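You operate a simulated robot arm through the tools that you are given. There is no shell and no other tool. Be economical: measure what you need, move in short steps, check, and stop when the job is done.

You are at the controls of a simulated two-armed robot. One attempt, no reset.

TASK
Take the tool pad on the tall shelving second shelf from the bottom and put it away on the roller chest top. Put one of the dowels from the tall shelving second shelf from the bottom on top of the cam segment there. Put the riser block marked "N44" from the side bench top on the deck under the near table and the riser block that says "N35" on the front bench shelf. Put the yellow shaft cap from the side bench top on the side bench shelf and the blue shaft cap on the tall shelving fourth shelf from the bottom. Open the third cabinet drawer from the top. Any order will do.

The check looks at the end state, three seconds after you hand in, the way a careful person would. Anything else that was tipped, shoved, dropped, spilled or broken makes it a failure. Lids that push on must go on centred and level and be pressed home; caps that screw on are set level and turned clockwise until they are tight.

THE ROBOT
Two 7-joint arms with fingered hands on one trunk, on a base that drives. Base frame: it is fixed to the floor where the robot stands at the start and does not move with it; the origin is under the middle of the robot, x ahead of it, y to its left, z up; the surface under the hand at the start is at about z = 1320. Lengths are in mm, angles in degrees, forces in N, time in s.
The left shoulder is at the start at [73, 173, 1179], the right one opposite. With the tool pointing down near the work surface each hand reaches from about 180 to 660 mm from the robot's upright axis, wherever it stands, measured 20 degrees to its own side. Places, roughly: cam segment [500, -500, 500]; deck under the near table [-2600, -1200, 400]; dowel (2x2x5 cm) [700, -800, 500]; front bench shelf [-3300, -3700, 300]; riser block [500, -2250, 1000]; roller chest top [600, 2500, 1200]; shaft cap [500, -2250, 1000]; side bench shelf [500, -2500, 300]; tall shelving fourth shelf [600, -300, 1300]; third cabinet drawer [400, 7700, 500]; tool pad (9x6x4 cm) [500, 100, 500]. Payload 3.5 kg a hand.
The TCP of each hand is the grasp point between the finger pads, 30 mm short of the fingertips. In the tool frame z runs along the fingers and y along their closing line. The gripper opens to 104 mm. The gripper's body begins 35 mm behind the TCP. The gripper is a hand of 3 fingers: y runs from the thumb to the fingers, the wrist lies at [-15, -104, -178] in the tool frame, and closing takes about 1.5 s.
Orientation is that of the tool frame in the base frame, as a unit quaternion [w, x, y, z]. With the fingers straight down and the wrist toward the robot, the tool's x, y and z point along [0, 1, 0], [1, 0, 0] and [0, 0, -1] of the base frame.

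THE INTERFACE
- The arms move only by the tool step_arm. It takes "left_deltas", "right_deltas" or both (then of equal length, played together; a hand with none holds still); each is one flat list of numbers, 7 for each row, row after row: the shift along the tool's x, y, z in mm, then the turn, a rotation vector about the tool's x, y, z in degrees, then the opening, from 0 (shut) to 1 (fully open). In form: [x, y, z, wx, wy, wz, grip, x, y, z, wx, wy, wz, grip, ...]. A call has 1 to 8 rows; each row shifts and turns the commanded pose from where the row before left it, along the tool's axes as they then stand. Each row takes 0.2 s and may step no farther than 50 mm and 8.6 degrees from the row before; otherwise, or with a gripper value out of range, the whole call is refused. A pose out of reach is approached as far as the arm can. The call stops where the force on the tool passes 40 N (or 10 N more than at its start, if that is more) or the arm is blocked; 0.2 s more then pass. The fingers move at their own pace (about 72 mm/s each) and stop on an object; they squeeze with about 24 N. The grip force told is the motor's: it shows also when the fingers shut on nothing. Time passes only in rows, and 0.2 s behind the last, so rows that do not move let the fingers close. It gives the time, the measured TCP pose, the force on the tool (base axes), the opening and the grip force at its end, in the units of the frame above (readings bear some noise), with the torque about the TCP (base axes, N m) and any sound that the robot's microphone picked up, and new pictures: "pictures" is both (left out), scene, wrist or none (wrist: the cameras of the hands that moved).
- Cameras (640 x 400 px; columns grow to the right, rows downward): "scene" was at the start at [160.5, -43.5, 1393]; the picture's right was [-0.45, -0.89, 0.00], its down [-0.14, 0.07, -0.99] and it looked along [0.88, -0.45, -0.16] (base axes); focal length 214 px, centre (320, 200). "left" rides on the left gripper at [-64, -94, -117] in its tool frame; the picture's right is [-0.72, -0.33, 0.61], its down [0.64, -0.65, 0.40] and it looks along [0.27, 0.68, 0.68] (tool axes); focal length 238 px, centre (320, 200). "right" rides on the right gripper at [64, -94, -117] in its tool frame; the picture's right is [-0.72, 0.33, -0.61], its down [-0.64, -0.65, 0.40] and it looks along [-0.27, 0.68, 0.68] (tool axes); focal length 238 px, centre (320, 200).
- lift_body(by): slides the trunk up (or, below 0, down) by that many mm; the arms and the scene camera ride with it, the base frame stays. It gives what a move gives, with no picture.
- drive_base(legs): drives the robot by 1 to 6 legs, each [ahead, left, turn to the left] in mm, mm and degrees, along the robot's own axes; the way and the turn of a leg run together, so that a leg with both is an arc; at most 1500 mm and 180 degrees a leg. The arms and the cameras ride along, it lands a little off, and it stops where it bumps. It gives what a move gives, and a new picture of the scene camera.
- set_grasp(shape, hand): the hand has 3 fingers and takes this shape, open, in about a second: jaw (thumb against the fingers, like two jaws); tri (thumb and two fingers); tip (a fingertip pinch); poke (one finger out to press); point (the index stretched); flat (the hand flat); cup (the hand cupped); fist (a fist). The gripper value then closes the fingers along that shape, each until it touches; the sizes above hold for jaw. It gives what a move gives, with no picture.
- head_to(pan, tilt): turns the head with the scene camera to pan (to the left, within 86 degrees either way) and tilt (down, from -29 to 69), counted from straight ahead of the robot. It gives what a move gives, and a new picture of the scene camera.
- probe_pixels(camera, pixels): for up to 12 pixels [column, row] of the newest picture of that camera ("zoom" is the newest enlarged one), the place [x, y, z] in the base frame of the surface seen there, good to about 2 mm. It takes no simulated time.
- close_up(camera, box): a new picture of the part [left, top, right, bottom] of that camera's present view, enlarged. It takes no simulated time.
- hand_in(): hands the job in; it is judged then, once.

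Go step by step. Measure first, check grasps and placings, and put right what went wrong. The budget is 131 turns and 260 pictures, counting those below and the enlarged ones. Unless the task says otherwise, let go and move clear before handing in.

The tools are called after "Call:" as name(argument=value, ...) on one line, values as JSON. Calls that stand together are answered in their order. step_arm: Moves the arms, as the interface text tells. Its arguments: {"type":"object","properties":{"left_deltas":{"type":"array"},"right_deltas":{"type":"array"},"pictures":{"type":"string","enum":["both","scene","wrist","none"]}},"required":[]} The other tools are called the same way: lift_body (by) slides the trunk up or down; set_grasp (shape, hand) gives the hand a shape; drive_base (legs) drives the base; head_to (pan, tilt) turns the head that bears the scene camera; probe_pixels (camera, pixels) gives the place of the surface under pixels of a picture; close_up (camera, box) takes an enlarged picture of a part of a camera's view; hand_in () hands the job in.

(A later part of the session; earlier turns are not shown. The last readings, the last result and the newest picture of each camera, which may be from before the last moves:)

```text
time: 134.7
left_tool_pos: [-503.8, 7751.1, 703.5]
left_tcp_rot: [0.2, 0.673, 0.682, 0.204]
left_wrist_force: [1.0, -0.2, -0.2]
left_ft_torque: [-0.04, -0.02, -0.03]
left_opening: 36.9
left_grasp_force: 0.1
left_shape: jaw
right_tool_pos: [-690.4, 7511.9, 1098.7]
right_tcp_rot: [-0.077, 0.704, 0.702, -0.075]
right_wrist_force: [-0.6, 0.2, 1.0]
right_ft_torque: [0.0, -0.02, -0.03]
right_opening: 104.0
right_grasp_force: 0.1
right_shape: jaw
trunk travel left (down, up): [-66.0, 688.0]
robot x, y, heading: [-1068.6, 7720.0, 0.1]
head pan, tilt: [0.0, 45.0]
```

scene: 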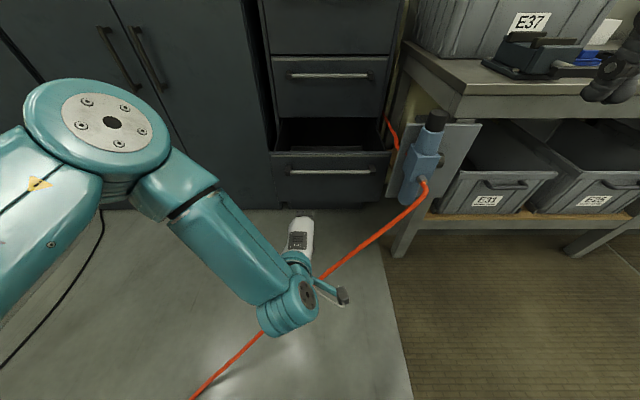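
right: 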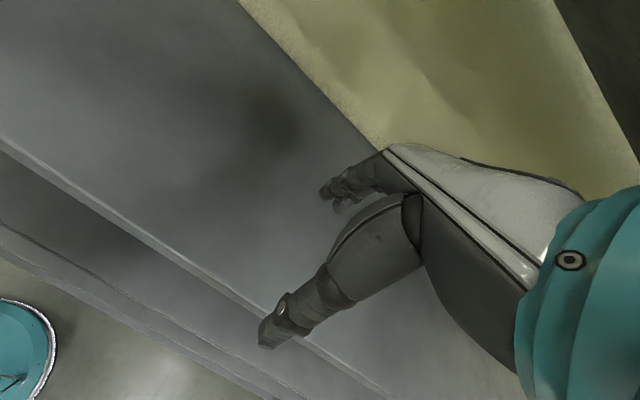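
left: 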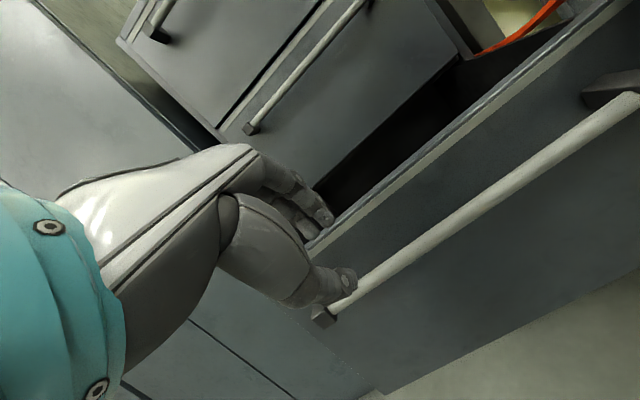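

The drawer stays open. I straighten the left hand and drive back down the aisle to the shelving.

Call:
step_arm(left_deltas=[0, 0, 0, 8.4, 0, 0, 1, 0, 0, 0, 8.4, 0, 0, 1, 0, 0, 0, 8.4, 0, 0, 1, 0, 0, 0, 8.2, 0, 0, 1], right_deltas=[0, 0, 0, -6, 0, 0, 1, 0, 0, 0, -6, 0, 0, 1, 0, 0, 0, 0, 0, 0, 1, 0, 0, 0, 0, 0, 0, 1], pictures="none")

Call:
drive_base(legs=[[0, 0, -90], [1500, 0, 0], [1500, 0, 0], [1500, 0, 0], [1500, 0, 0]])

```text
time: 135.7
left_tool_pos: [-503.9, 7750.8, 701.4]
left_tcp_rot: [-0.003, 0.703, 0.712, -0.001]
left_wrist_force: [-0.1, 0.1, 0.2]
left_ft_torque: [0.02, -0.01, 0.01]
left_opening: 103.7
left_grasp_force: 0.1
left_shape: jaw
right_tool_pos: [-688.8, 7511.0, 1099.1]
right_tcp_rot: [-0.002, 0.708, 0.707, -0.001]
right_wrist_force: [-0.4, 0.2, -0.1]
right_ft_torque: [0.01, 0.01, 0.02]
right_opening: 103.9
right_grasp_force: 0.0
right_shape: jaw
trunk travel left (down, up): [-66.0, 688.0]
robot x, y, heading: [-1067.9, 7721.3, -0.3]
head pan, tilt: [0.0, 45.0]
```

```text
time: 168.0
left_tool_pos: [-1035.4, 1161.8, 702.7]
left_tcp_rot: [-0.003, 1.0, 0.012, 0.002]
left_wrist_force: [0.5, -0.9, 0.0]
left_ft_torque: [0.03, -0.04, 0.02]
left_opening: 103.5
left_grasp_force: 0.1
left_shape: jaw
right_tool_pos: [-1277.6, 1343.7, 1097.3]
right_tcp_rot: [-0.003, 1.0, 0.004, 0.001]
right_wrist_force: [0.2, -0.6, 0.1]
right_ft_torque: [0.01, -0.04, 0.01]
right_opening: 103.7
right_grasp_force: 0.0
right_shape: jaw
trunk travel left (down, up): [-66.0, 688.0]
robot x, y, heading: [-1074.7, 1727.3, -89.7]
head pan, tilt: [0.0, 45.0]
```

scene: 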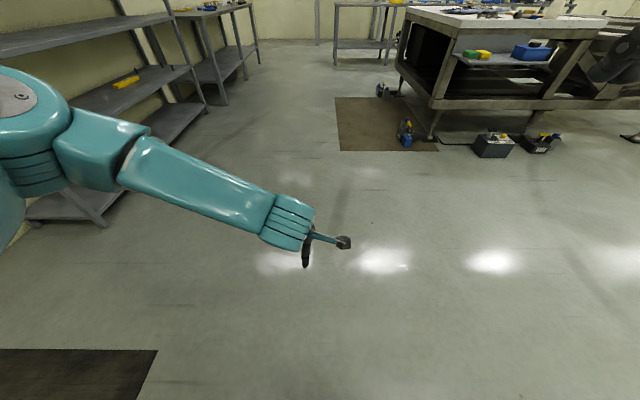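

The way is clear. I drive to y≈-1070 and face the shelving.

Call:
drive_base(legs=[[1490, 150, 0], [1295, 100, 0], [0, 0, 89.7]])

Call:
lift_body(by=-62)

Call:
head_to(pan=15, tilt=35)

```text
time: 185.2
left_tool_pos: [-276.7, -969.8, 703.0]
left_tcp_rot: [-0.002, 0.699, 0.715, 0.0]
left_wrist_force: [-0.6, 0.1, -0.4]
left_ft_torque: [0.02, 0.02, 0.02]
left_opening: 103.7
left_grasp_force: 0.1
left_shape: jaw
right_tool_pos: [-459.5, -1211.2, 1097.2]
right_tcp_rot: [-0.002, 0.704, 0.711, -0.001]
right_wrist_force: [0.3, 0.0, 1.0]
right_ft_torque: [0.02, 0.01, -0.01]
right_opening: 103.7
right_grasp_force: 0.1
right_shape: jaw
trunk travel left (down, up): [-66.0, 688.0]
robot x, y, heading: [-843.2, -1010.8, 0.3]
head pan, tilt: [0.0, 45.0]
```

scene: 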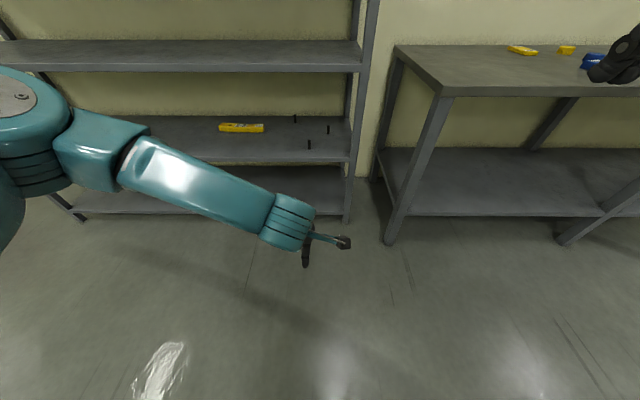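

```text
time: 186.2
left_tool_pos: [-277.7, -970.9, 640.4]
left_tcp_rot: [-0.001, 0.698, 0.716, 0.001]
left_wrist_force: [0.0, 0.8, 0.2]
left_ft_torque: [0.0, -0.01, -0.03]
left_opening: 103.6
left_grasp_force: 0.1
left_shape: jaw
right_tool_pos: [-460.9, -1211.0, 1037.0]
right_tcp_rot: [-0.004, 0.704, 0.71, -0.001]
right_wrist_force: [-0.2, -1.0, -0.1]
right_ft_torque: [0.02, 0.0, -0.03]
right_opening: 103.7
right_grasp_force: 0.2
right_shape: jaw
trunk travel left (down, up): [-4.0, 750.0]
robot x, y, heading: [-842.5, -1006.2, 0.0]
head pan, tilt: [0.0, 45.0]
```

```text
time: 187.0
left_tool_pos: [-278.3, -969.6, 640.7]
left_tcp_rot: [-0.002, 0.698, 0.716, 0.0]
left_wrist_force: [0.1, 0.6, -0.5]
left_ft_torque: [0.01, -0.01, 0.02]
left_opening: 103.8
left_grasp_force: 0.2
left_shape: jaw
right_tool_pos: [-461.1, -1211.4, 1035.4]
right_tcp_rot: [-0.002, 0.704, 0.71, -0.001]
right_wrist_force: [-0.2, 0.2, -0.1]
right_ft_torque: [-0.01, 0.01, 0.01]
right_opening: 103.7
right_grasp_force: 0.1
right_shape: jaw
trunk travel left (down, up): [-4.0, 750.0]
robot x, y, heading: [-845.3, -1008.9, 0.7]
head pan, tilt: [15.0, 35.0]
```

scene: 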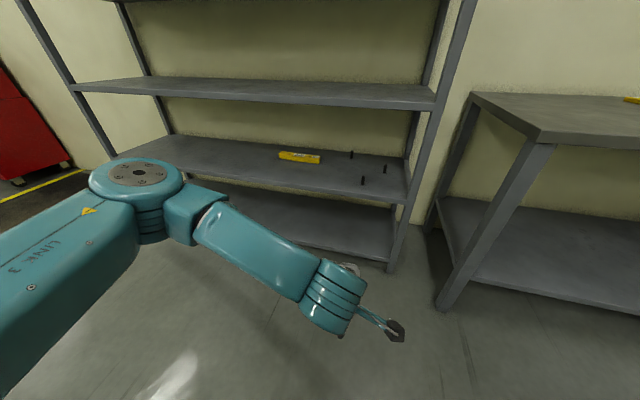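

I tuck the right hand out of the way, lower the left to z≈610, and drive in toward the front dowel at (399,-938).

Call:
step_arm(left_deltas=[0, 0, 15, 0, 0, 0, 1, 0, 0, 15, 0, 0, 0, 1, 0, 0, 0, 0, 0, 0, 1, 0, 0, 0, 0, 0, 0, 1], right_deltas=[-37, -22, 33, 0, 0, 0, 1, -37, -22, 33, 0, 0, 0, 1, -37, -22, 33, 0, 0, 0, 1, -37, -22, 33, 0, 0, 0, 1], pictures="none")

Call:
probe_pixels(camera="scene", pixels=[[135, 170], [210, 195], [260, 240], [330, 280], [395, 230], [362, 178], [362, 184], [353, 153], [385, 166], [282, 155], [319, 157], [420, 100]])

Call:
drive_base(legs=[[590, 24, -0.7]])

Call:
close_up(camera="left", box=[0, 0, 640, 400])

```text
refused: row 1 steps farther than a row can; nothing moved
```

```text
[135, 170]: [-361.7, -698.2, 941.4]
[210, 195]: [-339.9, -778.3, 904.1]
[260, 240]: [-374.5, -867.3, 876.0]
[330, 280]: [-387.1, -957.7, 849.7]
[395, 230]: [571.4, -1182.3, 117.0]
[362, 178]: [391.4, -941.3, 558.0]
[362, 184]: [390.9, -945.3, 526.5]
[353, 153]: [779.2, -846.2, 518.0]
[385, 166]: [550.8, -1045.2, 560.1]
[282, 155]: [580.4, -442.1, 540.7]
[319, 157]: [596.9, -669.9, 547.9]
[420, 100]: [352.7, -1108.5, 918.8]
```

```text
time: 190.3
left_tool_pos: [312.8, -950.8, 641.3]
left_tcp_rot: [-0.002, 0.703, 0.711, 0.0]
left_wrist_force: [0.0, -0.1, -0.6]
left_ft_torque: [-0.02, 0.0, 0.02]
left_opening: 104.0
left_grasp_force: 0.1
left_shape: jaw
right_tool_pos: [127.8, -1190.8, 1034.6]
right_tcp_rot: [-0.002, 0.708, 0.706, -0.002]
right_wrist_force: [-0.5, 0.9, -0.6]
right_ft_torque: [0.0, 0.01, -0.03]
right_opening: 103.5
right_grasp_force: 0.1
right_shape: jaw
trunk travel left (down, up): [-4.0, 750.0]
robot x, y, heading: [-250.5, -981.1, -0.1]
head pan, tilt: [15.0, 35.0]
```

scene: 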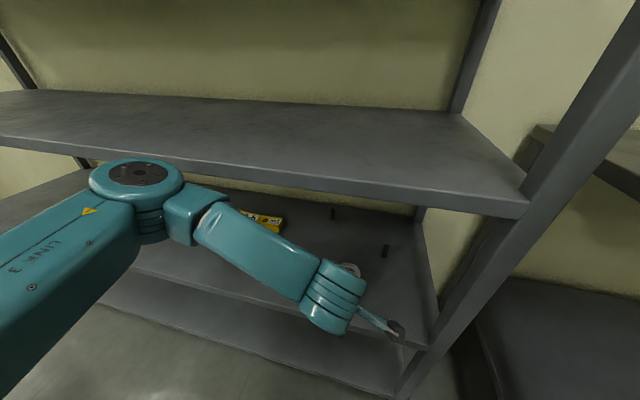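

```text
1.00 times, centred on (320, 200) of left (not enlarged: the box is as wide or as high as the picture)
```

zoom: 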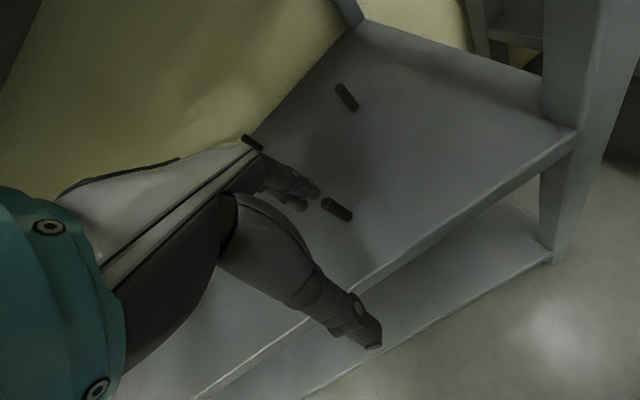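

The left elbow top is at z≈941, too high for the shelf gap. I back off and move the hand outward and down to recover the earlier low-elbow posture.

Call:
drive_base(legs=[[-200, 0, 0]])

Call:
step_arm(left_deltas=[35, -20, 0, 0, 0, 0, 1, 35, -20, 0, 0, 0, 0, 1, 35, -20, 10, 0, 0, 0, 1, 0, 0, 25, 0, 0, 0, 1], right_deltas=[-30, -18, 28, 0, 0, 0, 1, -30, -18, 28, 0, 0, 0, 1, -30, -18, 28, 0, 0, 0, 1, -30, -18, 28, 0, 0, 0, 1], pictures="scene")

```text
time: 191.9
left_tool_pos: [111.2, -951.1, 641.9]
left_tcp_rot: [-0.003, 0.704, 0.711, 0.0]
left_wrist_force: [0.1, -0.1, 0.8]
left_ft_torque: [0.0, -0.01, 0.01]
left_opening: 103.6
left_grasp_force: 0.1
left_shape: jaw
right_tool_pos: [-75.1, -1191.0, 1036.8]
right_tcp_rot: [-0.002, 0.709, 0.705, -0.001]
right_wrist_force: [-0.3, 0.7, 0.0]
right_ft_torque: [0.0, 0.01, 0.01]
right_opening: 103.9
right_grasp_force: 0.0
right_shape: jaw
trunk travel left (down, up): [-4.0, 750.0]
robot x, y, heading: [-457.3, -982.6, -0.4]
head pan, tilt: [15.0, 35.0]
```

scene: 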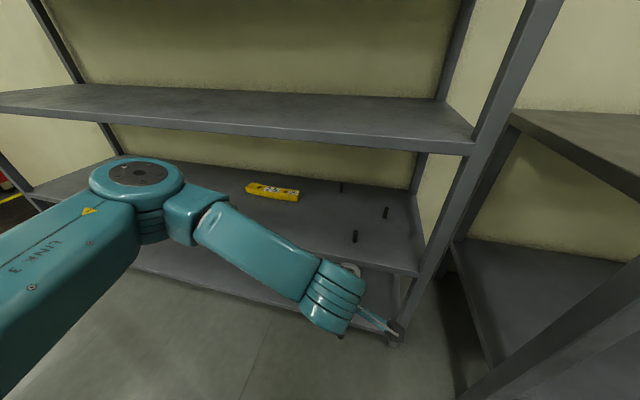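

```text
time: 192.9
left_tool_pos: [49.8, -846.2, 605.7]
left_tcp_rot: [-0.001, 0.703, 0.711, 0.0]
left_wrist_force: [-0.3, 1.2, -0.6]
left_ft_torque: [0.0, -0.02, 0.02]
left_opening: 104.0
left_grasp_force: 0.0
left_shape: jaw
right_tool_pos: [-144.5, -1304.5, 935.1]
right_tcp_rot: [-0.004, 0.712, 0.702, -0.006]
right_wrist_force: [-1.8, -0.7, 0.7]
right_ft_torque: [0.0, -0.09, -0.01]
right_opening: 103.8
right_grasp_force: 0.0
right_shape: jaw
right hand out of reach, approached as far as the arm can: row 4
trunk travel left (down, up): [-4.0, 750.0]
robot x, y, heading: [-457.6, -982.1, -0.4]
head pan, tilt: [15.0, 35.0]
```

scene: 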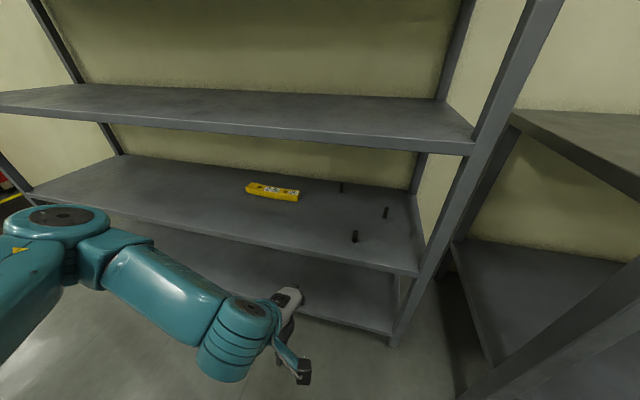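

Call:
probe_pixels(camera="scene", pixels=[[65, 215], [100, 245], [160, 275], [245, 305], [30, 250], [354, 233], [355, 240], [340, 184], [385, 208]])

Call:
close_up(camera="scene", box=[230, 160, 410, 260])

```text
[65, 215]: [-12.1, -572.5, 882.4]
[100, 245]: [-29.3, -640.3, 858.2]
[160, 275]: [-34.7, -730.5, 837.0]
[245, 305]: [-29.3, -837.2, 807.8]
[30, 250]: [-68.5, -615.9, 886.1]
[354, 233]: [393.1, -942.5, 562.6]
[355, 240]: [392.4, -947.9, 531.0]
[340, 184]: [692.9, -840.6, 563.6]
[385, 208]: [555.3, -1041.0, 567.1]
```

```text
3.56 times, centred on (320, 210) of scene
```

zoom: 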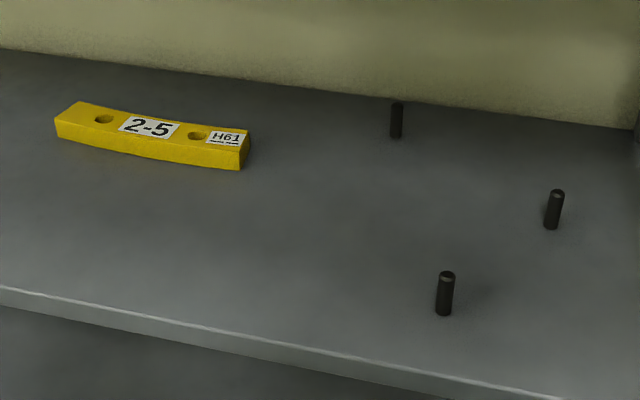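

The elbow top is at z≈882. I extend the hand 110 mm ahead to see whether the elbow drops, as it did before.

Call:
step_arm(left_deltas=[0, 38, 0, 0, 0, 0, 1, 0, 38, 0, 0, 0, 0, 1, 0, 37, 0, 0, 0, 0, 1], pictures="none")

Call:
head_to(pan=35, tilt=45)

```text
time: 193.7
left_tool_pos: [163.2, -845.9, 606.2]
left_tcp_rot: [-0.002, 0.703, 0.712, 0.001]
left_wrist_force: [0.5, -0.7, -0.5]
left_ft_torque: [-0.01, 0.02, -0.01]
left_opening: 104.0
left_grasp_force: 0.0
left_shape: jaw
right_tool_pos: [-145.1, -1304.8, 936.8]
right_tcp_rot: [-0.002, 0.711, 0.703, -0.003]
right_wrist_force: [-0.3, -0.6, -0.3]
right_ft_torque: [0.01, -0.04, 0.0]
right_opening: 103.9
right_grasp_force: 0.1
right_shape: jaw
trunk travel left (down, up): [-4.0, 750.0]
robot x, y, heading: [-450.9, -980.7, -0.5]
head pan, tilt: [15.0, 35.0]
```

```text
time: 194.6
left_tool_pos: [161.8, -845.8, 605.4]
left_tcp_rot: [-0.003, 0.704, 0.711, 0.0]
left_wrist_force: [0.1, -0.7, 0.4]
left_ft_torque: [0.01, -0.01, 0.03]
left_opening: 104.0
left_grasp_force: 0.0
left_shape: jaw
right_tool_pos: [-145.2, -1303.8, 937.9]
right_tcp_rot: [-0.002, 0.711, 0.703, -0.003]
right_wrist_force: [0.8, -1.2, 0.2]
right_ft_torque: [-0.01, 0.01, -0.03]
right_opening: 103.9
right_grasp_force: 0.1
right_shape: jaw
trunk travel left (down, up): [-4.0, 750.0]
robot x, y, heading: [-452.9, -981.5, -0.3]
head pan, tilt: [35.0, 45.0]
```

scene: 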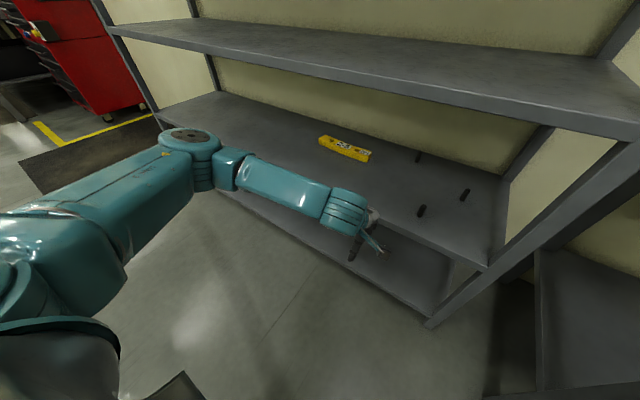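

Call:
probe_pixels(camera="scene", pixels=[[190, 135], [215, 145], [230, 155], [290, 180], [345, 200], [120, 180], [160, 165], [325, 140], [366, 158], [345, 145], [421, 206], [70, 190]])

```text
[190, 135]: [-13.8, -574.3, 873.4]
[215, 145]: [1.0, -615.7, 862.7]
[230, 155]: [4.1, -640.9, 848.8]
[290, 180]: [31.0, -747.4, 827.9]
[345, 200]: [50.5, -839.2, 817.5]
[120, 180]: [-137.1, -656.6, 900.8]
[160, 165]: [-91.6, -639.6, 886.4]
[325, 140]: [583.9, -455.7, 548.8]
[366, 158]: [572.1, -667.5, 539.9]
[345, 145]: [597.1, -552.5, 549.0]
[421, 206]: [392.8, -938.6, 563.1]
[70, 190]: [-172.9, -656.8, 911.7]
```

The upper arm would scrape the shelf lip at full depth. I move the hand outward to about 350 mm left, which should keep the elbow outside the shelf.

Call:
step_arm(left_deltas=[43, -3, 0, 0, 0, 0, 1, 43, -3, 0, 0, 0, 0, 1, 43, -3, 0, 0, 0, 0, 1, 43, -3, 0, 0, 0, 0, 1, 43, -3, 0, 0, 0, 0, 1], pictures="scene")

```text
time: 195.8
left_tool_pos: [144.9, -631.4, 605.7]
left_tcp_rot: [-0.002, 0.704, 0.711, 0.0]
left_wrist_force: [0.2, -1.1, 0.3]
left_ft_torque: [-0.01, 0.01, -0.02]
left_opening: 103.6
left_grasp_force: 0.1
left_shape: jaw
right_tool_pos: [-144.5, -1304.8, 935.2]
right_tcp_rot: [-0.002, 0.711, 0.703, -0.003]
right_wrist_force: [0.6, 0.1, 0.3]
right_ft_torque: [0.01, -0.02, 0.03]
right_opening: 103.7
right_grasp_force: 0.2
right_shape: jaw
trunk travel left (down, up): [-4.0, 750.0]
robot x, y, heading: [-454.3, -983.9, -0.4]
head pan, tilt: [35.0, 45.0]
```

scene: 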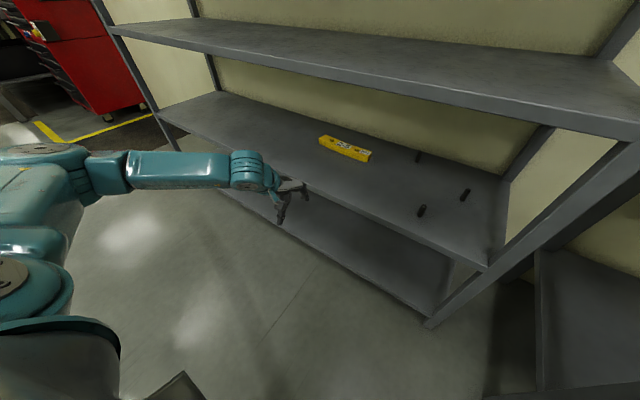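

Call:
probe_pixels(camera="scene", pixels=[[45, 152], [80, 165], [100, 168], [180, 165], [245, 165], [10, 180], [120, 160]])

Call:
drive_base(legs=[[0, -312, 0.4], [220, 0, 0]])

Call:
close_up(camera="left", box=[0, 0, 640, 400])

```text
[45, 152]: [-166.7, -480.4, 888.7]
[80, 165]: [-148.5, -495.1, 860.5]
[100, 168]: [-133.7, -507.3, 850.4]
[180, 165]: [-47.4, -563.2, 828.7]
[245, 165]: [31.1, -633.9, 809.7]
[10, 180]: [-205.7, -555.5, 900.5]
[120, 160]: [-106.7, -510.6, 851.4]
```

```text
time: 199.2
left_tool_pos: [361.1, -941.7, 606.6]
left_tcp_rot: [-0.003, 0.703, 0.712, 0.0]
left_wrist_force: [0.0, 0.4, -0.5]
left_ft_torque: [-0.01, -0.01, 0.0]
left_opening: 103.6
left_grasp_force: 0.0
left_shape: jaw
right_tool_pos: [72.3, -1616.1, 937.2]
right_tcp_rot: [-0.001, 0.71, 0.704, -0.004]
right_wrist_force: [0.4, -0.5, -0.5]
right_ft_torque: [-0.01, -0.02, -0.04]
right_opening: 103.7
right_grasp_force: 0.1
right_shape: jaw
trunk travel left (down, up): [-4.0, 750.0]
robot x, y, heading: [-240.4, -1294.7, 0.0]
head pan, tilt: [35.0, 45.0]
```

scene: 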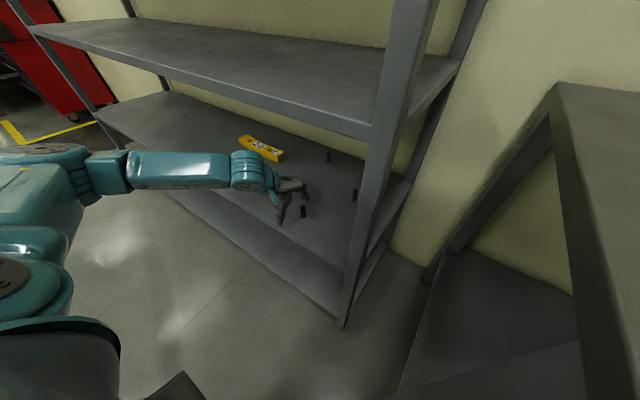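

```text
1.00 times, centred on (320, 200) of left (not enlarged: the box is as wide or as high as the picture)
```

zoom: 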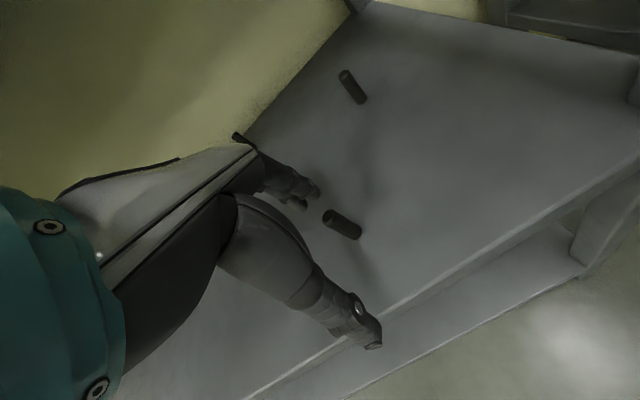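

The elbow is now outside the shelf and all that enters is below z≈850. The dowel shows at (340,226); I probe it.

Call:
probe_pixels(camera="zoom", pixels=[[329, 217], [327, 213], [326, 223], [345, 226], [352, 234], [340, 218], [336, 232], [361, 232]])

```text
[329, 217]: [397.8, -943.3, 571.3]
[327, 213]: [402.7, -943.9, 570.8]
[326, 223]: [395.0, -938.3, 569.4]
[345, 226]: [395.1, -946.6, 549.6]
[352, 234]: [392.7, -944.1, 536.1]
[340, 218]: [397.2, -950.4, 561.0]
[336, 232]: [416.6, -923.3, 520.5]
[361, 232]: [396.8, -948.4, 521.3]
```

The dowel centre is near (401,-940) with its top at 571. I shift 40 mm ahead, descend 53 mm and check before closing.

Call:
step_arm(left_deltas=[1, 40, -3, 0, 0, 0, 1, 0, 0, 20, 0, 0, 0, 1, 0, 0, 20, 0, 0, 0, 1, 0, 0, 15, 0, 0, 0, 1, 0, 0, 0, 0, 0, 0, 0.5, 0, 0, 0, 0, 0, 0, 0.5], pictures="wrist")

```text
time: 200.6
left_tool_pos: [401.2, -939.7, 553.8]
left_tcp_rot: [-0.002, 0.702, 0.713, 0.001]
left_wrist_force: [0.1, 0.1, 0.0]
left_ft_torque: [0.01, 0.02, 0.02]
left_opening: 52.6
left_grasp_force: 0.1
left_shape: jaw
right_tool_pos: [73.4, -1616.9, 936.3]
right_tcp_rot: [-0.002, 0.71, 0.704, -0.003]
right_wrist_force: [-0.1, -0.5, 0.4]
right_ft_torque: [0.01, -0.01, 0.02]
right_opening: 103.8
right_grasp_force: 0.1
right_shape: jaw
trunk travel left (down, up): [-4.0, 750.0]
robot x, y, heading: [-240.7, -1292.3, -0.1]
head pan, tilt: [35.0, 45.0]
```

left: 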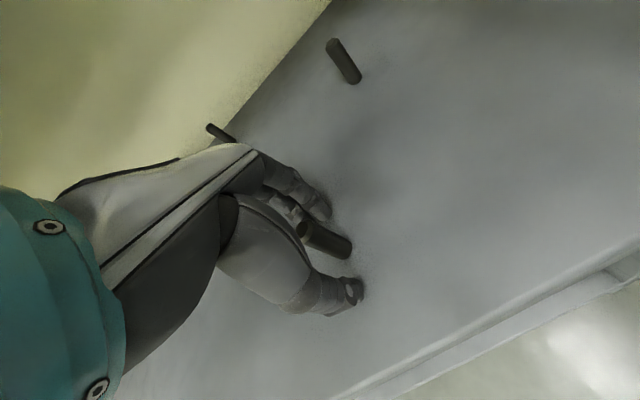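

The dowel stands midway between fingers and thumb. I close on it.

Call:
step_arm(left_deltas=[0, 0, 0, 0, 0, 0, 0.3, 0, 0, 0, 0, 0, 0, 0.15, 0, 0, 0, 0, 0, 0, 0, 0, 0, 0, 0, 0, 0, 0, 0, 0, 0, 0, 0, 0, 0], pictures="wrist")

```text
time: 201.8
left_tool_pos: [402.0, -939.4, 554.5]
left_tcp_rot: [-0.003, 0.701, 0.713, 0.0]
left_wrist_force: [-0.4, -0.3, -0.6]
left_ft_torque: [0.01, 0.02, -0.02]
left_opening: 2.6
left_grasp_force: 24.0
left_shape: jaw
right_tool_pos: [72.6, -1616.2, 937.0]
right_tcp_rot: [-0.002, 0.71, 0.705, -0.002]
right_wrist_force: [0.3, -1.0, -0.5]
right_ft_torque: [0.0, 0.02, 0.01]
right_opening: 104.0
right_grasp_force: 0.2
right_shape: jaw
trunk travel left (down, up): [-4.0, 750.0]
robot x, y, heading: [-236.7, -1296.2, -0.2]
head pan, tilt: [35.0, 45.0]
```

left: 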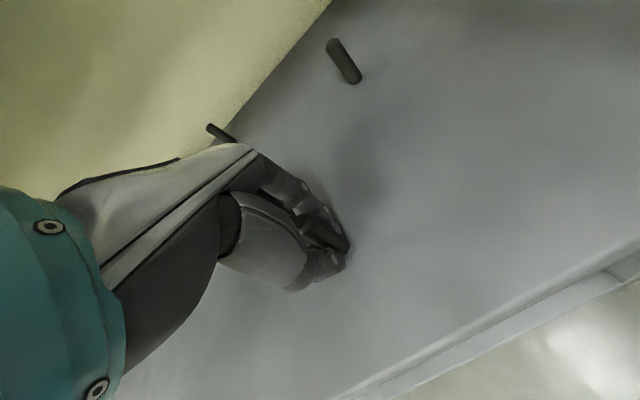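

The opening reads only 2.6 mm although the dowel shows at (330,235). I enlarge to see how it is held.

Call:
close_up(camera="left", box=[240, 150, 400, 310])

```text
2.50 times, centred on (320, 230) of left
```

zoom: 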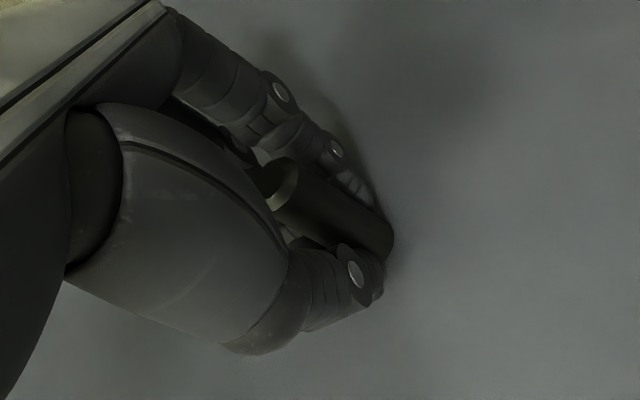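

The dowel does sit between thumb and finger. I lift 25 mm and check that it comes along.

Call:
step_arm(left_deltas=[0, 0, -10, 0, 0, 0, 0, 0, 0, -15, 0, 0, 0, 0], pictures="none")

Call:
close_up(camera="left", box=[220, 130, 420, 330])

```text
time: 202.3
left_tool_pos: [401.8, -939.0, 578.8]
left_tcp_rot: [-0.002, 0.702, 0.712, 0.0]
left_wrist_force: [-0.3, -0.4, -1.0]
left_ft_torque: [-0.01, 0.02, 0.0]
left_opening: 2.9
left_grasp_force: 24.4
left_shape: jaw
right_tool_pos: [73.3, -1617.5, 935.7]
right_tcp_rot: [-0.002, 0.71, 0.704, -0.003]
right_wrist_force: [0.4, -0.2, 0.4]
right_ft_torque: [-0.02, -0.04, 0.02]
right_opening: 104.1
right_grasp_force: 0.1
right_shape: jaw
trunk travel left (down, up): [-4.0, 750.0]
robot x, y, heading: [-240.7, -1293.8, -0.2]
head pan, tilt: [35.0, 45.0]
```

```text
2.00 times, centred on (320, 230) of left
```

zoom: 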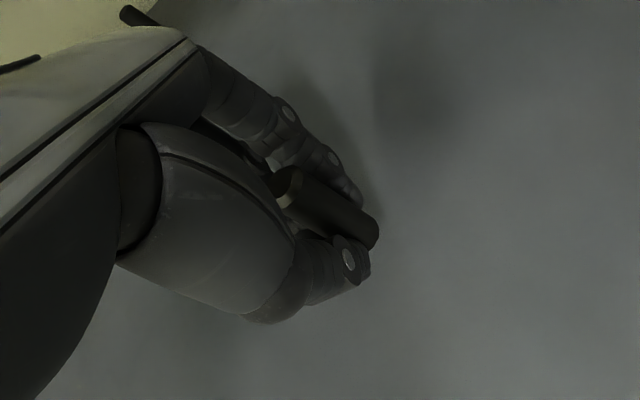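

The dowel came up with the hand. I probe where it sits relative to the TCP and how upright it is.

Call:
probe_pixels(camera="zoom", pixels=[[288, 182], [282, 192], [300, 175], [310, 195], [330, 205], [350, 220], [365, 230], [374, 238], [295, 200], [362, 243]])

Call:
step_arm(left_deltas=[0, 0, -15, 0, 0, 0, 0, 0, 0, -14, 0, 0, 0, 0], pictures="none")

Call:
drive_base(legs=[[-110, 385, 0.2]])

Call:
head_to(pan=10, tilt=35)

```text
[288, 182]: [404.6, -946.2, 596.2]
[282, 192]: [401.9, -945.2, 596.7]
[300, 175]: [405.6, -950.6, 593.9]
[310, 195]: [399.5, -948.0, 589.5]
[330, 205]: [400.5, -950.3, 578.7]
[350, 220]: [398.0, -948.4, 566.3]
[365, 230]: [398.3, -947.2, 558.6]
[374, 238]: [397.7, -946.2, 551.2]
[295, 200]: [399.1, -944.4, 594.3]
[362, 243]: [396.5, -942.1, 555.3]
```

```text
time: 202.9
left_tool_pos: [398.5, -940.0, 608.6]
left_tcp_rot: [-0.002, 0.702, 0.713, 0.0]
left_wrist_force: [0.0, 0.8, -0.4]
left_ft_torque: [0.0, 0.01, 0.04]
left_opening: 2.8
left_grasp_force: 24.3
left_shape: jaw
right_tool_pos: [73.6, -1616.6, 937.0]
right_tcp_rot: [-0.002, 0.71, 0.704, -0.002]
right_wrist_force: [-0.5, -0.1, 0.0]
right_ft_torque: [-0.01, -0.04, -0.03]
right_opening: 103.8
right_grasp_force: 0.1
right_shape: jaw
trunk travel left (down, up): [-4.0, 750.0]
robot x, y, heading: [-234.3, -1294.1, -0.0]
head pan, tilt: [35.0, 45.0]
```

```text
time: 205.4
left_tool_pos: [288.0, -558.7, 609.0]
left_tcp_rot: [-0.003, 0.7, 0.714, 0.0]
left_wrist_force: [0.2, -0.7, -0.6]
left_ft_torque: [0.04, -0.01, 0.02]
left_opening: 3.0
left_grasp_force: 24.1
left_shape: jaw
right_tool_pos: [-35.5, -1237.6, 936.0]
right_tcp_rot: [-0.002, 0.709, 0.705, -0.003]
right_wrist_force: [0.7, -0.8, -0.3]
right_ft_torque: [0.0, 0.02, 0.01]
right_opening: 103.9
right_grasp_force: 0.1
right_shape: jaw
trunk travel left (down, up): [-4.0, 750.0]
robot x, y, heading: [-348.3, -918.4, 0.1]
head pan, tilt: [35.0, 45.0]
```

scene: 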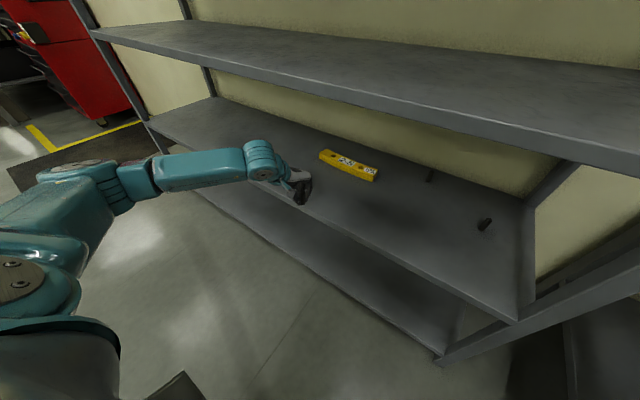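

```text
time: 206.3
left_tool_pos: [288.4, -559.1, 608.2]
left_tcp_rot: [-0.003, 0.7, 0.714, 0.001]
left_wrist_force: [1.4, -0.3, -0.8]
left_ft_torque: [0.02, -0.01, -0.02]
left_opening: 2.8
left_grasp_force: 24.1
left_shape: jaw
right_tool_pos: [-34.9, -1237.3, 937.1]
right_tcp_rot: [-0.002, 0.709, 0.705, -0.003]
right_wrist_force: [0.6, -0.6, -0.5]
right_ft_torque: [0.02, -0.01, 0.0]
right_opening: 103.6
right_grasp_force: 0.1
right_shape: jaw
trunk travel left (down, up): [-4.0, 750.0]
robot x, y, heading: [-345.9, -918.0, 0.1]
head pan, tilt: [10.0, 35.0]
```

scene: 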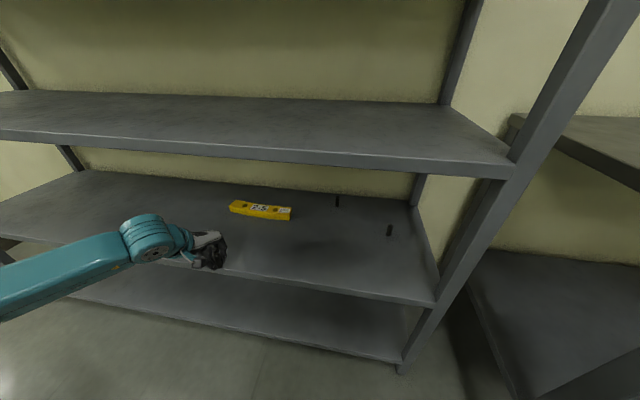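

I zoom on the cam segment to choose the flat spot between its holes.

Call:
close_up(camera="scene", box=[210, 180, 310, 242])

Call:
probe_pixels(camera="zoom", pixels=[[160, 165], [320, 170], [320, 200], [330, 220], [240, 160], [250, 190], [420, 190], [430, 215], [380, 185], [385, 215], [300, 180]])

```text
6.40 times, centred on (260, 211) of scene
```

zoom: 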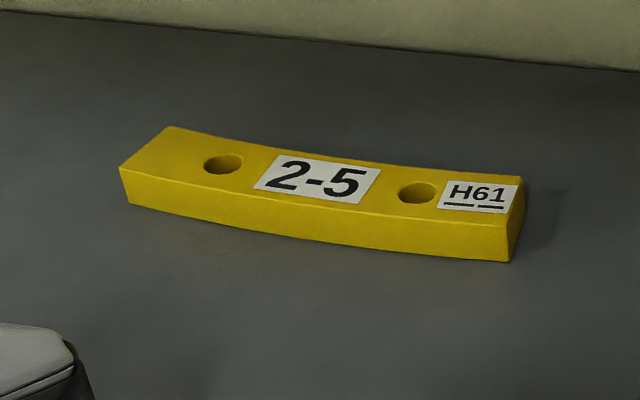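

```text
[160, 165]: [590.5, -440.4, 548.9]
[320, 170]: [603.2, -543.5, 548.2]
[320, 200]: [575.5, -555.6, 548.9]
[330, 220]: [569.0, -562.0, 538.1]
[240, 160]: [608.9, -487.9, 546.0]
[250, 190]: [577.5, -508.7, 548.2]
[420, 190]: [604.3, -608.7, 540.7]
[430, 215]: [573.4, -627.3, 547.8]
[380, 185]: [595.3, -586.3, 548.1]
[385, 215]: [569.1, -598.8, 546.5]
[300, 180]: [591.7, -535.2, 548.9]
```

The flat spot is at about (593,-546), z 549. Before driving in I shift the right hand further right and close it, to clear the shelf post.

Call:
step_arm(right_deltas=[-35, -5, 20, 0, 0, 0, 0.2, -35, -5, 20, 0, 0, 0, 0.2, -30, -5, 20, 0, 0, 0, 0.2], pictures="none")

Call:
drive_base(legs=[[240, 18, 0]])

Call:
close_up(camera="left", box=[0, 0, 640, 400])

```text
time: 207.1
left_tool_pos: [289.5, -559.1, 609.3]
left_tcp_rot: [-0.003, 0.7, 0.714, 0.0]
left_wrist_force: [-0.4, -0.2, -0.6]
left_ft_torque: [-0.03, -0.01, 0.01]
left_opening: 3.0
left_grasp_force: 24.0
left_shape: jaw
right_tool_pos: [-50.2, -1338.5, 876.3]
right_tcp_rot: [-0.003, 0.708, 0.706, -0.003]
right_wrist_force: [0.9, 0.7, -0.7]
right_ft_torque: [-0.01, 0.03, 0.04]
right_opening: 21.2
right_grasp_force: 0.1
right_shape: jaw
trunk travel left (down, up): [-4.0, 750.0]
robot x, y, heading: [-346.2, -920.7, 0.1]
head pan, tilt: [10.0, 35.0]
```

```text
time: 208.9
left_tool_pos: [529.3, -541.6, 608.8]
left_tcp_rot: [-0.002, 0.7, 0.714, 0.0]
left_wrist_force: [0.4, -0.2, -0.4]
left_ft_torque: [0.0, 0.02, 0.01]
left_opening: 2.6
left_grasp_force: 24.1
left_shape: jaw
right_tool_pos: [191.8, -1318.7, 877.1]
right_tcp_rot: [-0.002, 0.709, 0.705, -0.003]
right_wrist_force: [0.5, 0.4, 0.8]
right_ft_torque: [-0.05, -0.03, 0.0]
right_opening: 21.2
right_grasp_force: 0.0
right_shape: jaw
trunk travel left (down, up): [-4.0, 750.0]
robot x, y, heading: [-104.9, -901.2, 0.2]
head pan, tilt: [10.0, 35.0]
```

scene: 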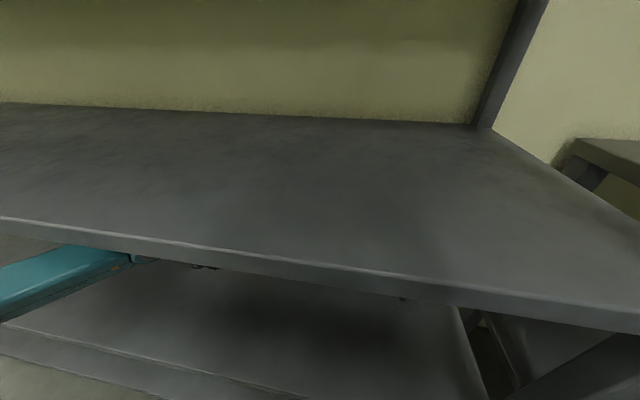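

```text
1.00 times, centred on (320, 200) of left (not enlarged: the box is as wide or as high as the picture)
```

zoom: 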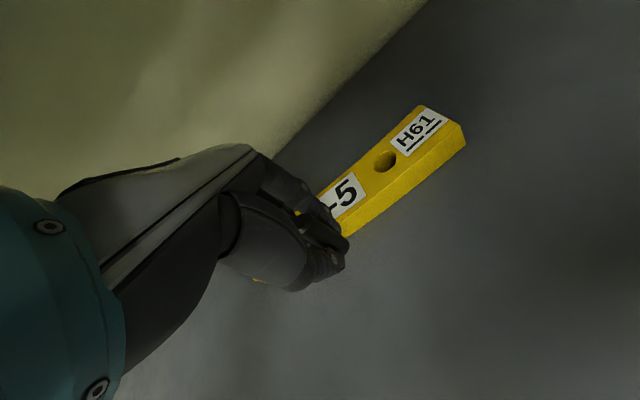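

The cam is just ahead of the dowel. I drive 58 mm further and check the alignment.

Call:
drive_base(legs=[[60, 2, 0]])

Call:
close_up(camera="left", box=[200, 100, 480, 300])

```text
time: 209.9
left_tool_pos: [590.2, -538.7, 607.5]
left_tcp_rot: [-0.002, 0.7, 0.714, 0.0]
left_wrist_force: [0.8, -0.4, -0.5]
left_ft_torque: [-0.01, -0.02, 0.02]
left_opening: 3.0
left_grasp_force: 24.1
left_shape: jaw
right_tool_pos: [251.0, -1317.5, 877.1]
right_tcp_rot: [-0.001, 0.709, 0.706, -0.002]
right_wrist_force: [-0.4, -0.1, 0.2]
right_ft_torque: [0.0, 0.01, 0.0]
right_opening: 21.2
right_grasp_force: 0.0
right_shape: jaw
trunk travel left (down, up): [-4.0, 750.0]
robot x, y, heading: [-46.5, -898.3, 0.2]
head pan, tilt: [10.0, 35.0]
```

scene: 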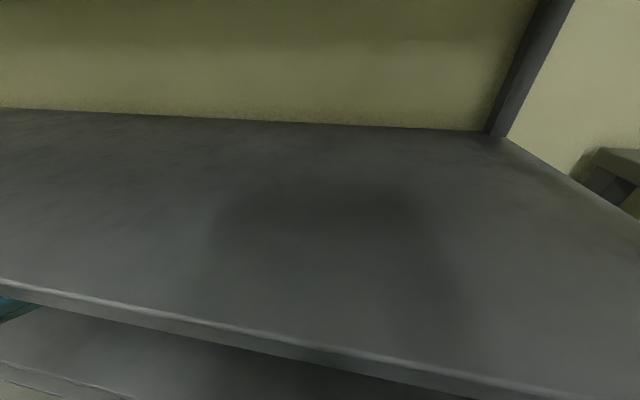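

```text
2.00 times, centred on (340, 200) of left
```

zoom: 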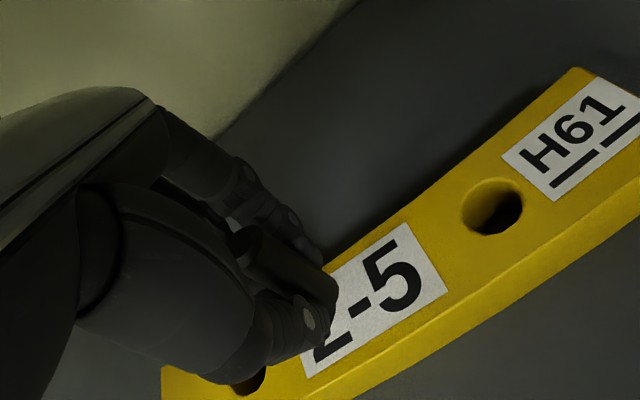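

The dowel hangs over the "2" of the label, clear of the holes. I lower gently to contact.

Call:
step_arm(left_deltas=[0, 0, 14, 0, 0, 0, 0, 0, 0, 8, 0, 0, 0, 0, 0, 0, 1.5, 0, 0, 0, 0, 0, 0, 1.5, 0, 0, 0, 0], pictures="none")

Call:
close_up(camera="left", box=[220, 140, 460, 310])

```text
time: 210.9
left_tool_pos: [590.9, -538.6, 583.3]
left_tcp_rot: [-0.003, 0.7, 0.714, 0.0]
left_wrist_force: [-0.6, 0.0, -0.2]
left_ft_torque: [-0.04, -0.01, 0.0]
left_opening: 2.9
left_grasp_force: 24.0
left_shape: jaw
right_tool_pos: [249.9, -1315.0, 877.0]
right_tcp_rot: [-0.002, 0.708, 0.706, -0.003]
right_wrist_force: [-0.1, 1.3, -0.2]
right_ft_torque: [0.0, -0.02, -0.03]
right_opening: 21.0
right_grasp_force: 0.0
right_shape: jaw
trunk travel left (down, up): [-4.0, 750.0]
robot x, y, heading: [-47.8, -896.5, 0.3]
head pan, tilt: [10.0, 35.0]
```

```text
2.35 times, centred on (340, 225) of left
```

zoom: 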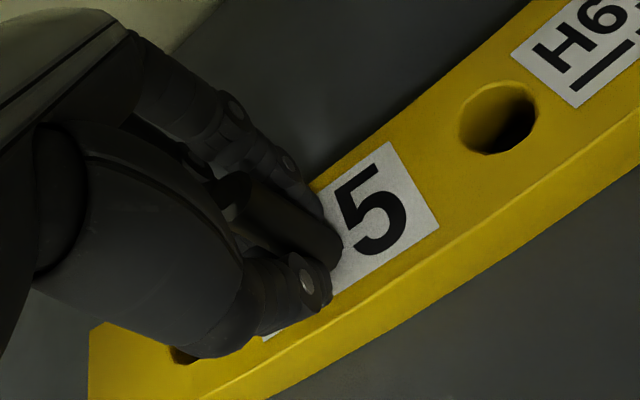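

Not yet in contact, so I continue by 1 mm steps.

Call:
step_arm(left_deltas=[0, 0, 1, 0, 0, 0, 0, 0, 0, 1, 0, 0, 0, 0, 0, 0, 1, 0, 0, 0, 0], pictures="none")

```text
time: 211.7
left_tool_pos: [590.1, -538.1, 583.5]
left_tcp_rot: [0.0, 0.7, 0.714, 0.002]
left_wrist_force: [-1.3, 0.6, 11.7]
left_ft_torque: [-0.04, -0.09, 0.01]
left_opening: 3.1
left_grasp_force: 23.3
left_shape: jaw
right_tool_pos: [250.5, -1317.7, 877.1]
right_tcp_rot: [-0.002, 0.709, 0.706, -0.002]
right_wrist_force: [-0.7, 0.5, -0.4]
right_ft_torque: [0.0, -0.01, 0.02]
right_opening: 20.8
right_grasp_force: 0.0
right_shape: jaw
trunk travel left (down, up): [-4.0, 750.0]
robot x, y, heading: [-47.8, -897.0, 0.1]
head pan, tilt: [10.0, 35.0]
```

Contact at 12 N. I ease off 1.5 mm and open slowly.

Call:
step_arm(left_deltas=[0, 0, -1.5, 0, 0, 0, 0, 0, 0, 0, 0, 0, 0, 0.08, 0, 0, 0, 0, 0, 0, 0.16, 0, 0, 0, 0, 0, 0, 0.3, 0, 0, 0, 0, 0, 0, 0.6, 0, 0, 0, 0, 0, 0, 0.9, 0, 0, 0, 0, 0, 0, 0.9, 0, 0, 0, 0, 0, 0, 0.9], pictures="wrist")

```text
time: 213.5
left_tool_pos: [589.5, -539.2, 581.8]
left_tcp_rot: [-0.002, 0.7, 0.714, 0.0]
left_wrist_force: [0.5, 0.7, 0.8]
left_ft_torque: [-0.03, 0.0, -0.02]
left_opening: 93.1
left_grasp_force: 0.1
left_shape: jaw
right_tool_pos: [251.4, -1316.7, 876.0]
right_tcp_rot: [-0.001, 0.709, 0.705, -0.003]
right_wrist_force: [-0.3, -0.1, -0.4]
right_ft_torque: [0.0, 0.01, -0.02]
right_opening: 21.0
right_grasp_force: 0.2
right_shape: jaw
trunk travel left (down, up): [-4.0, 750.0]
robot x, y, heading: [-44.1, -900.5, 0.3]
head pan, tilt: [10.0, 35.0]
```

left: 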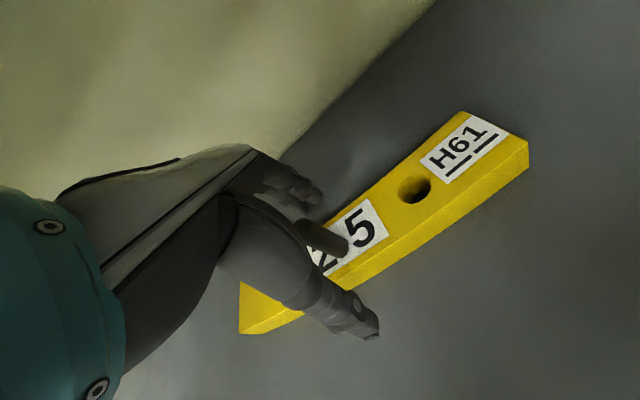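

The dowel stands on the cam. There is little headroom, so I raise 10 mm, slide the open hand sideways off the dowel, then back out.

Call:
step_arm(left_deltas=[0, 0, -10, 0, 0, 0, 0.95, 35, 0, 0, 0, 0, 0, 0.95, 40, 0, 0, 0, 0, 0, 0.95, 30, 0, -13, 0, 0, 0, 0.95], pictures="wrist")

Call:
drive_base(legs=[[-700, 0, 0]])

Call:
close_up(camera="scene", box=[200, 150, 440, 300])

```text
time: 214.5
left_tool_pos: [589.2, -432.6, 603.8]
left_tcp_rot: [-0.002, 0.7, 0.714, 0.0]
left_wrist_force: [-0.4, 0.3, 0.7]
left_ft_torque: [0.01, 0.01, 0.0]
left_opening: 98.5
left_grasp_force: 0.0
left_shape: jaw
right_tool_pos: [250.2, -1317.4, 876.0]
right_tcp_rot: [-0.001, 0.708, 0.706, -0.003]
right_wrist_force: [0.1, -0.5, 0.4]
right_ft_torque: [0.03, 0.0, 0.01]
right_opening: 21.1
right_grasp_force: 0.0
right_shape: jaw
trunk travel left (down, up): [-4.0, 750.0]
robot x, y, heading: [-44.5, -897.9, 0.2]
head pan, tilt: [10.0, 35.0]
```

left: 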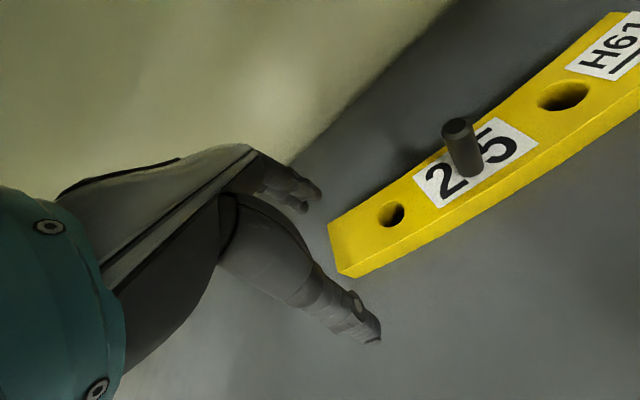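

```text
time: 218.3
left_tool_pos: [-111.1, -433.4, 603.7]
left_tcp_rot: [-0.002, 0.699, 0.715, -0.001]
left_wrist_force: [0.9, 0.3, 0.1]
left_ft_torque: [-0.04, 0.02, 0.02]
left_opening: 98.7
left_grasp_force: 0.0
left_shape: jaw
right_tool_pos: [-444.5, -1319.8, 877.1]
right_tcp_rot: [-0.002, 0.707, 0.708, -0.003]
right_wrist_force: [-0.5, -0.1, -0.7]
right_ft_torque: [-0.01, 0.01, 0.02]
right_opening: 21.2
right_grasp_force: 0.1
right_shape: jaw
trunk travel left (down, up): [-4.0, 750.0]
robot x, y, heading: [-742.7, -897.3, 0.5]
head pan, tilt: [10.0, 35.0]
```

scene: 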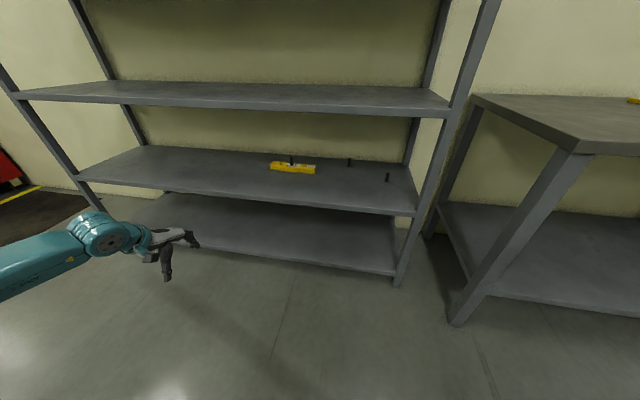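

```text
2.67 times, centred on (320, 225) of scene
```

zoom: 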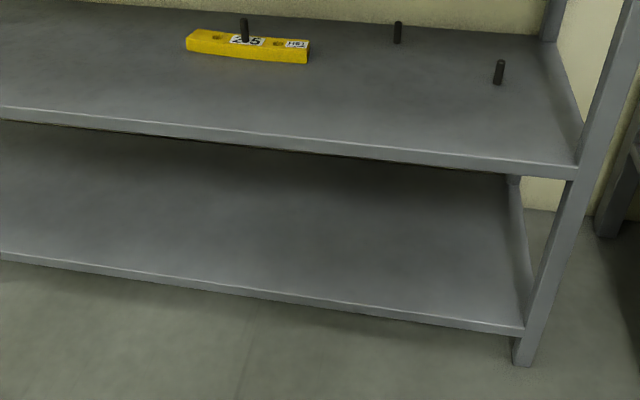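

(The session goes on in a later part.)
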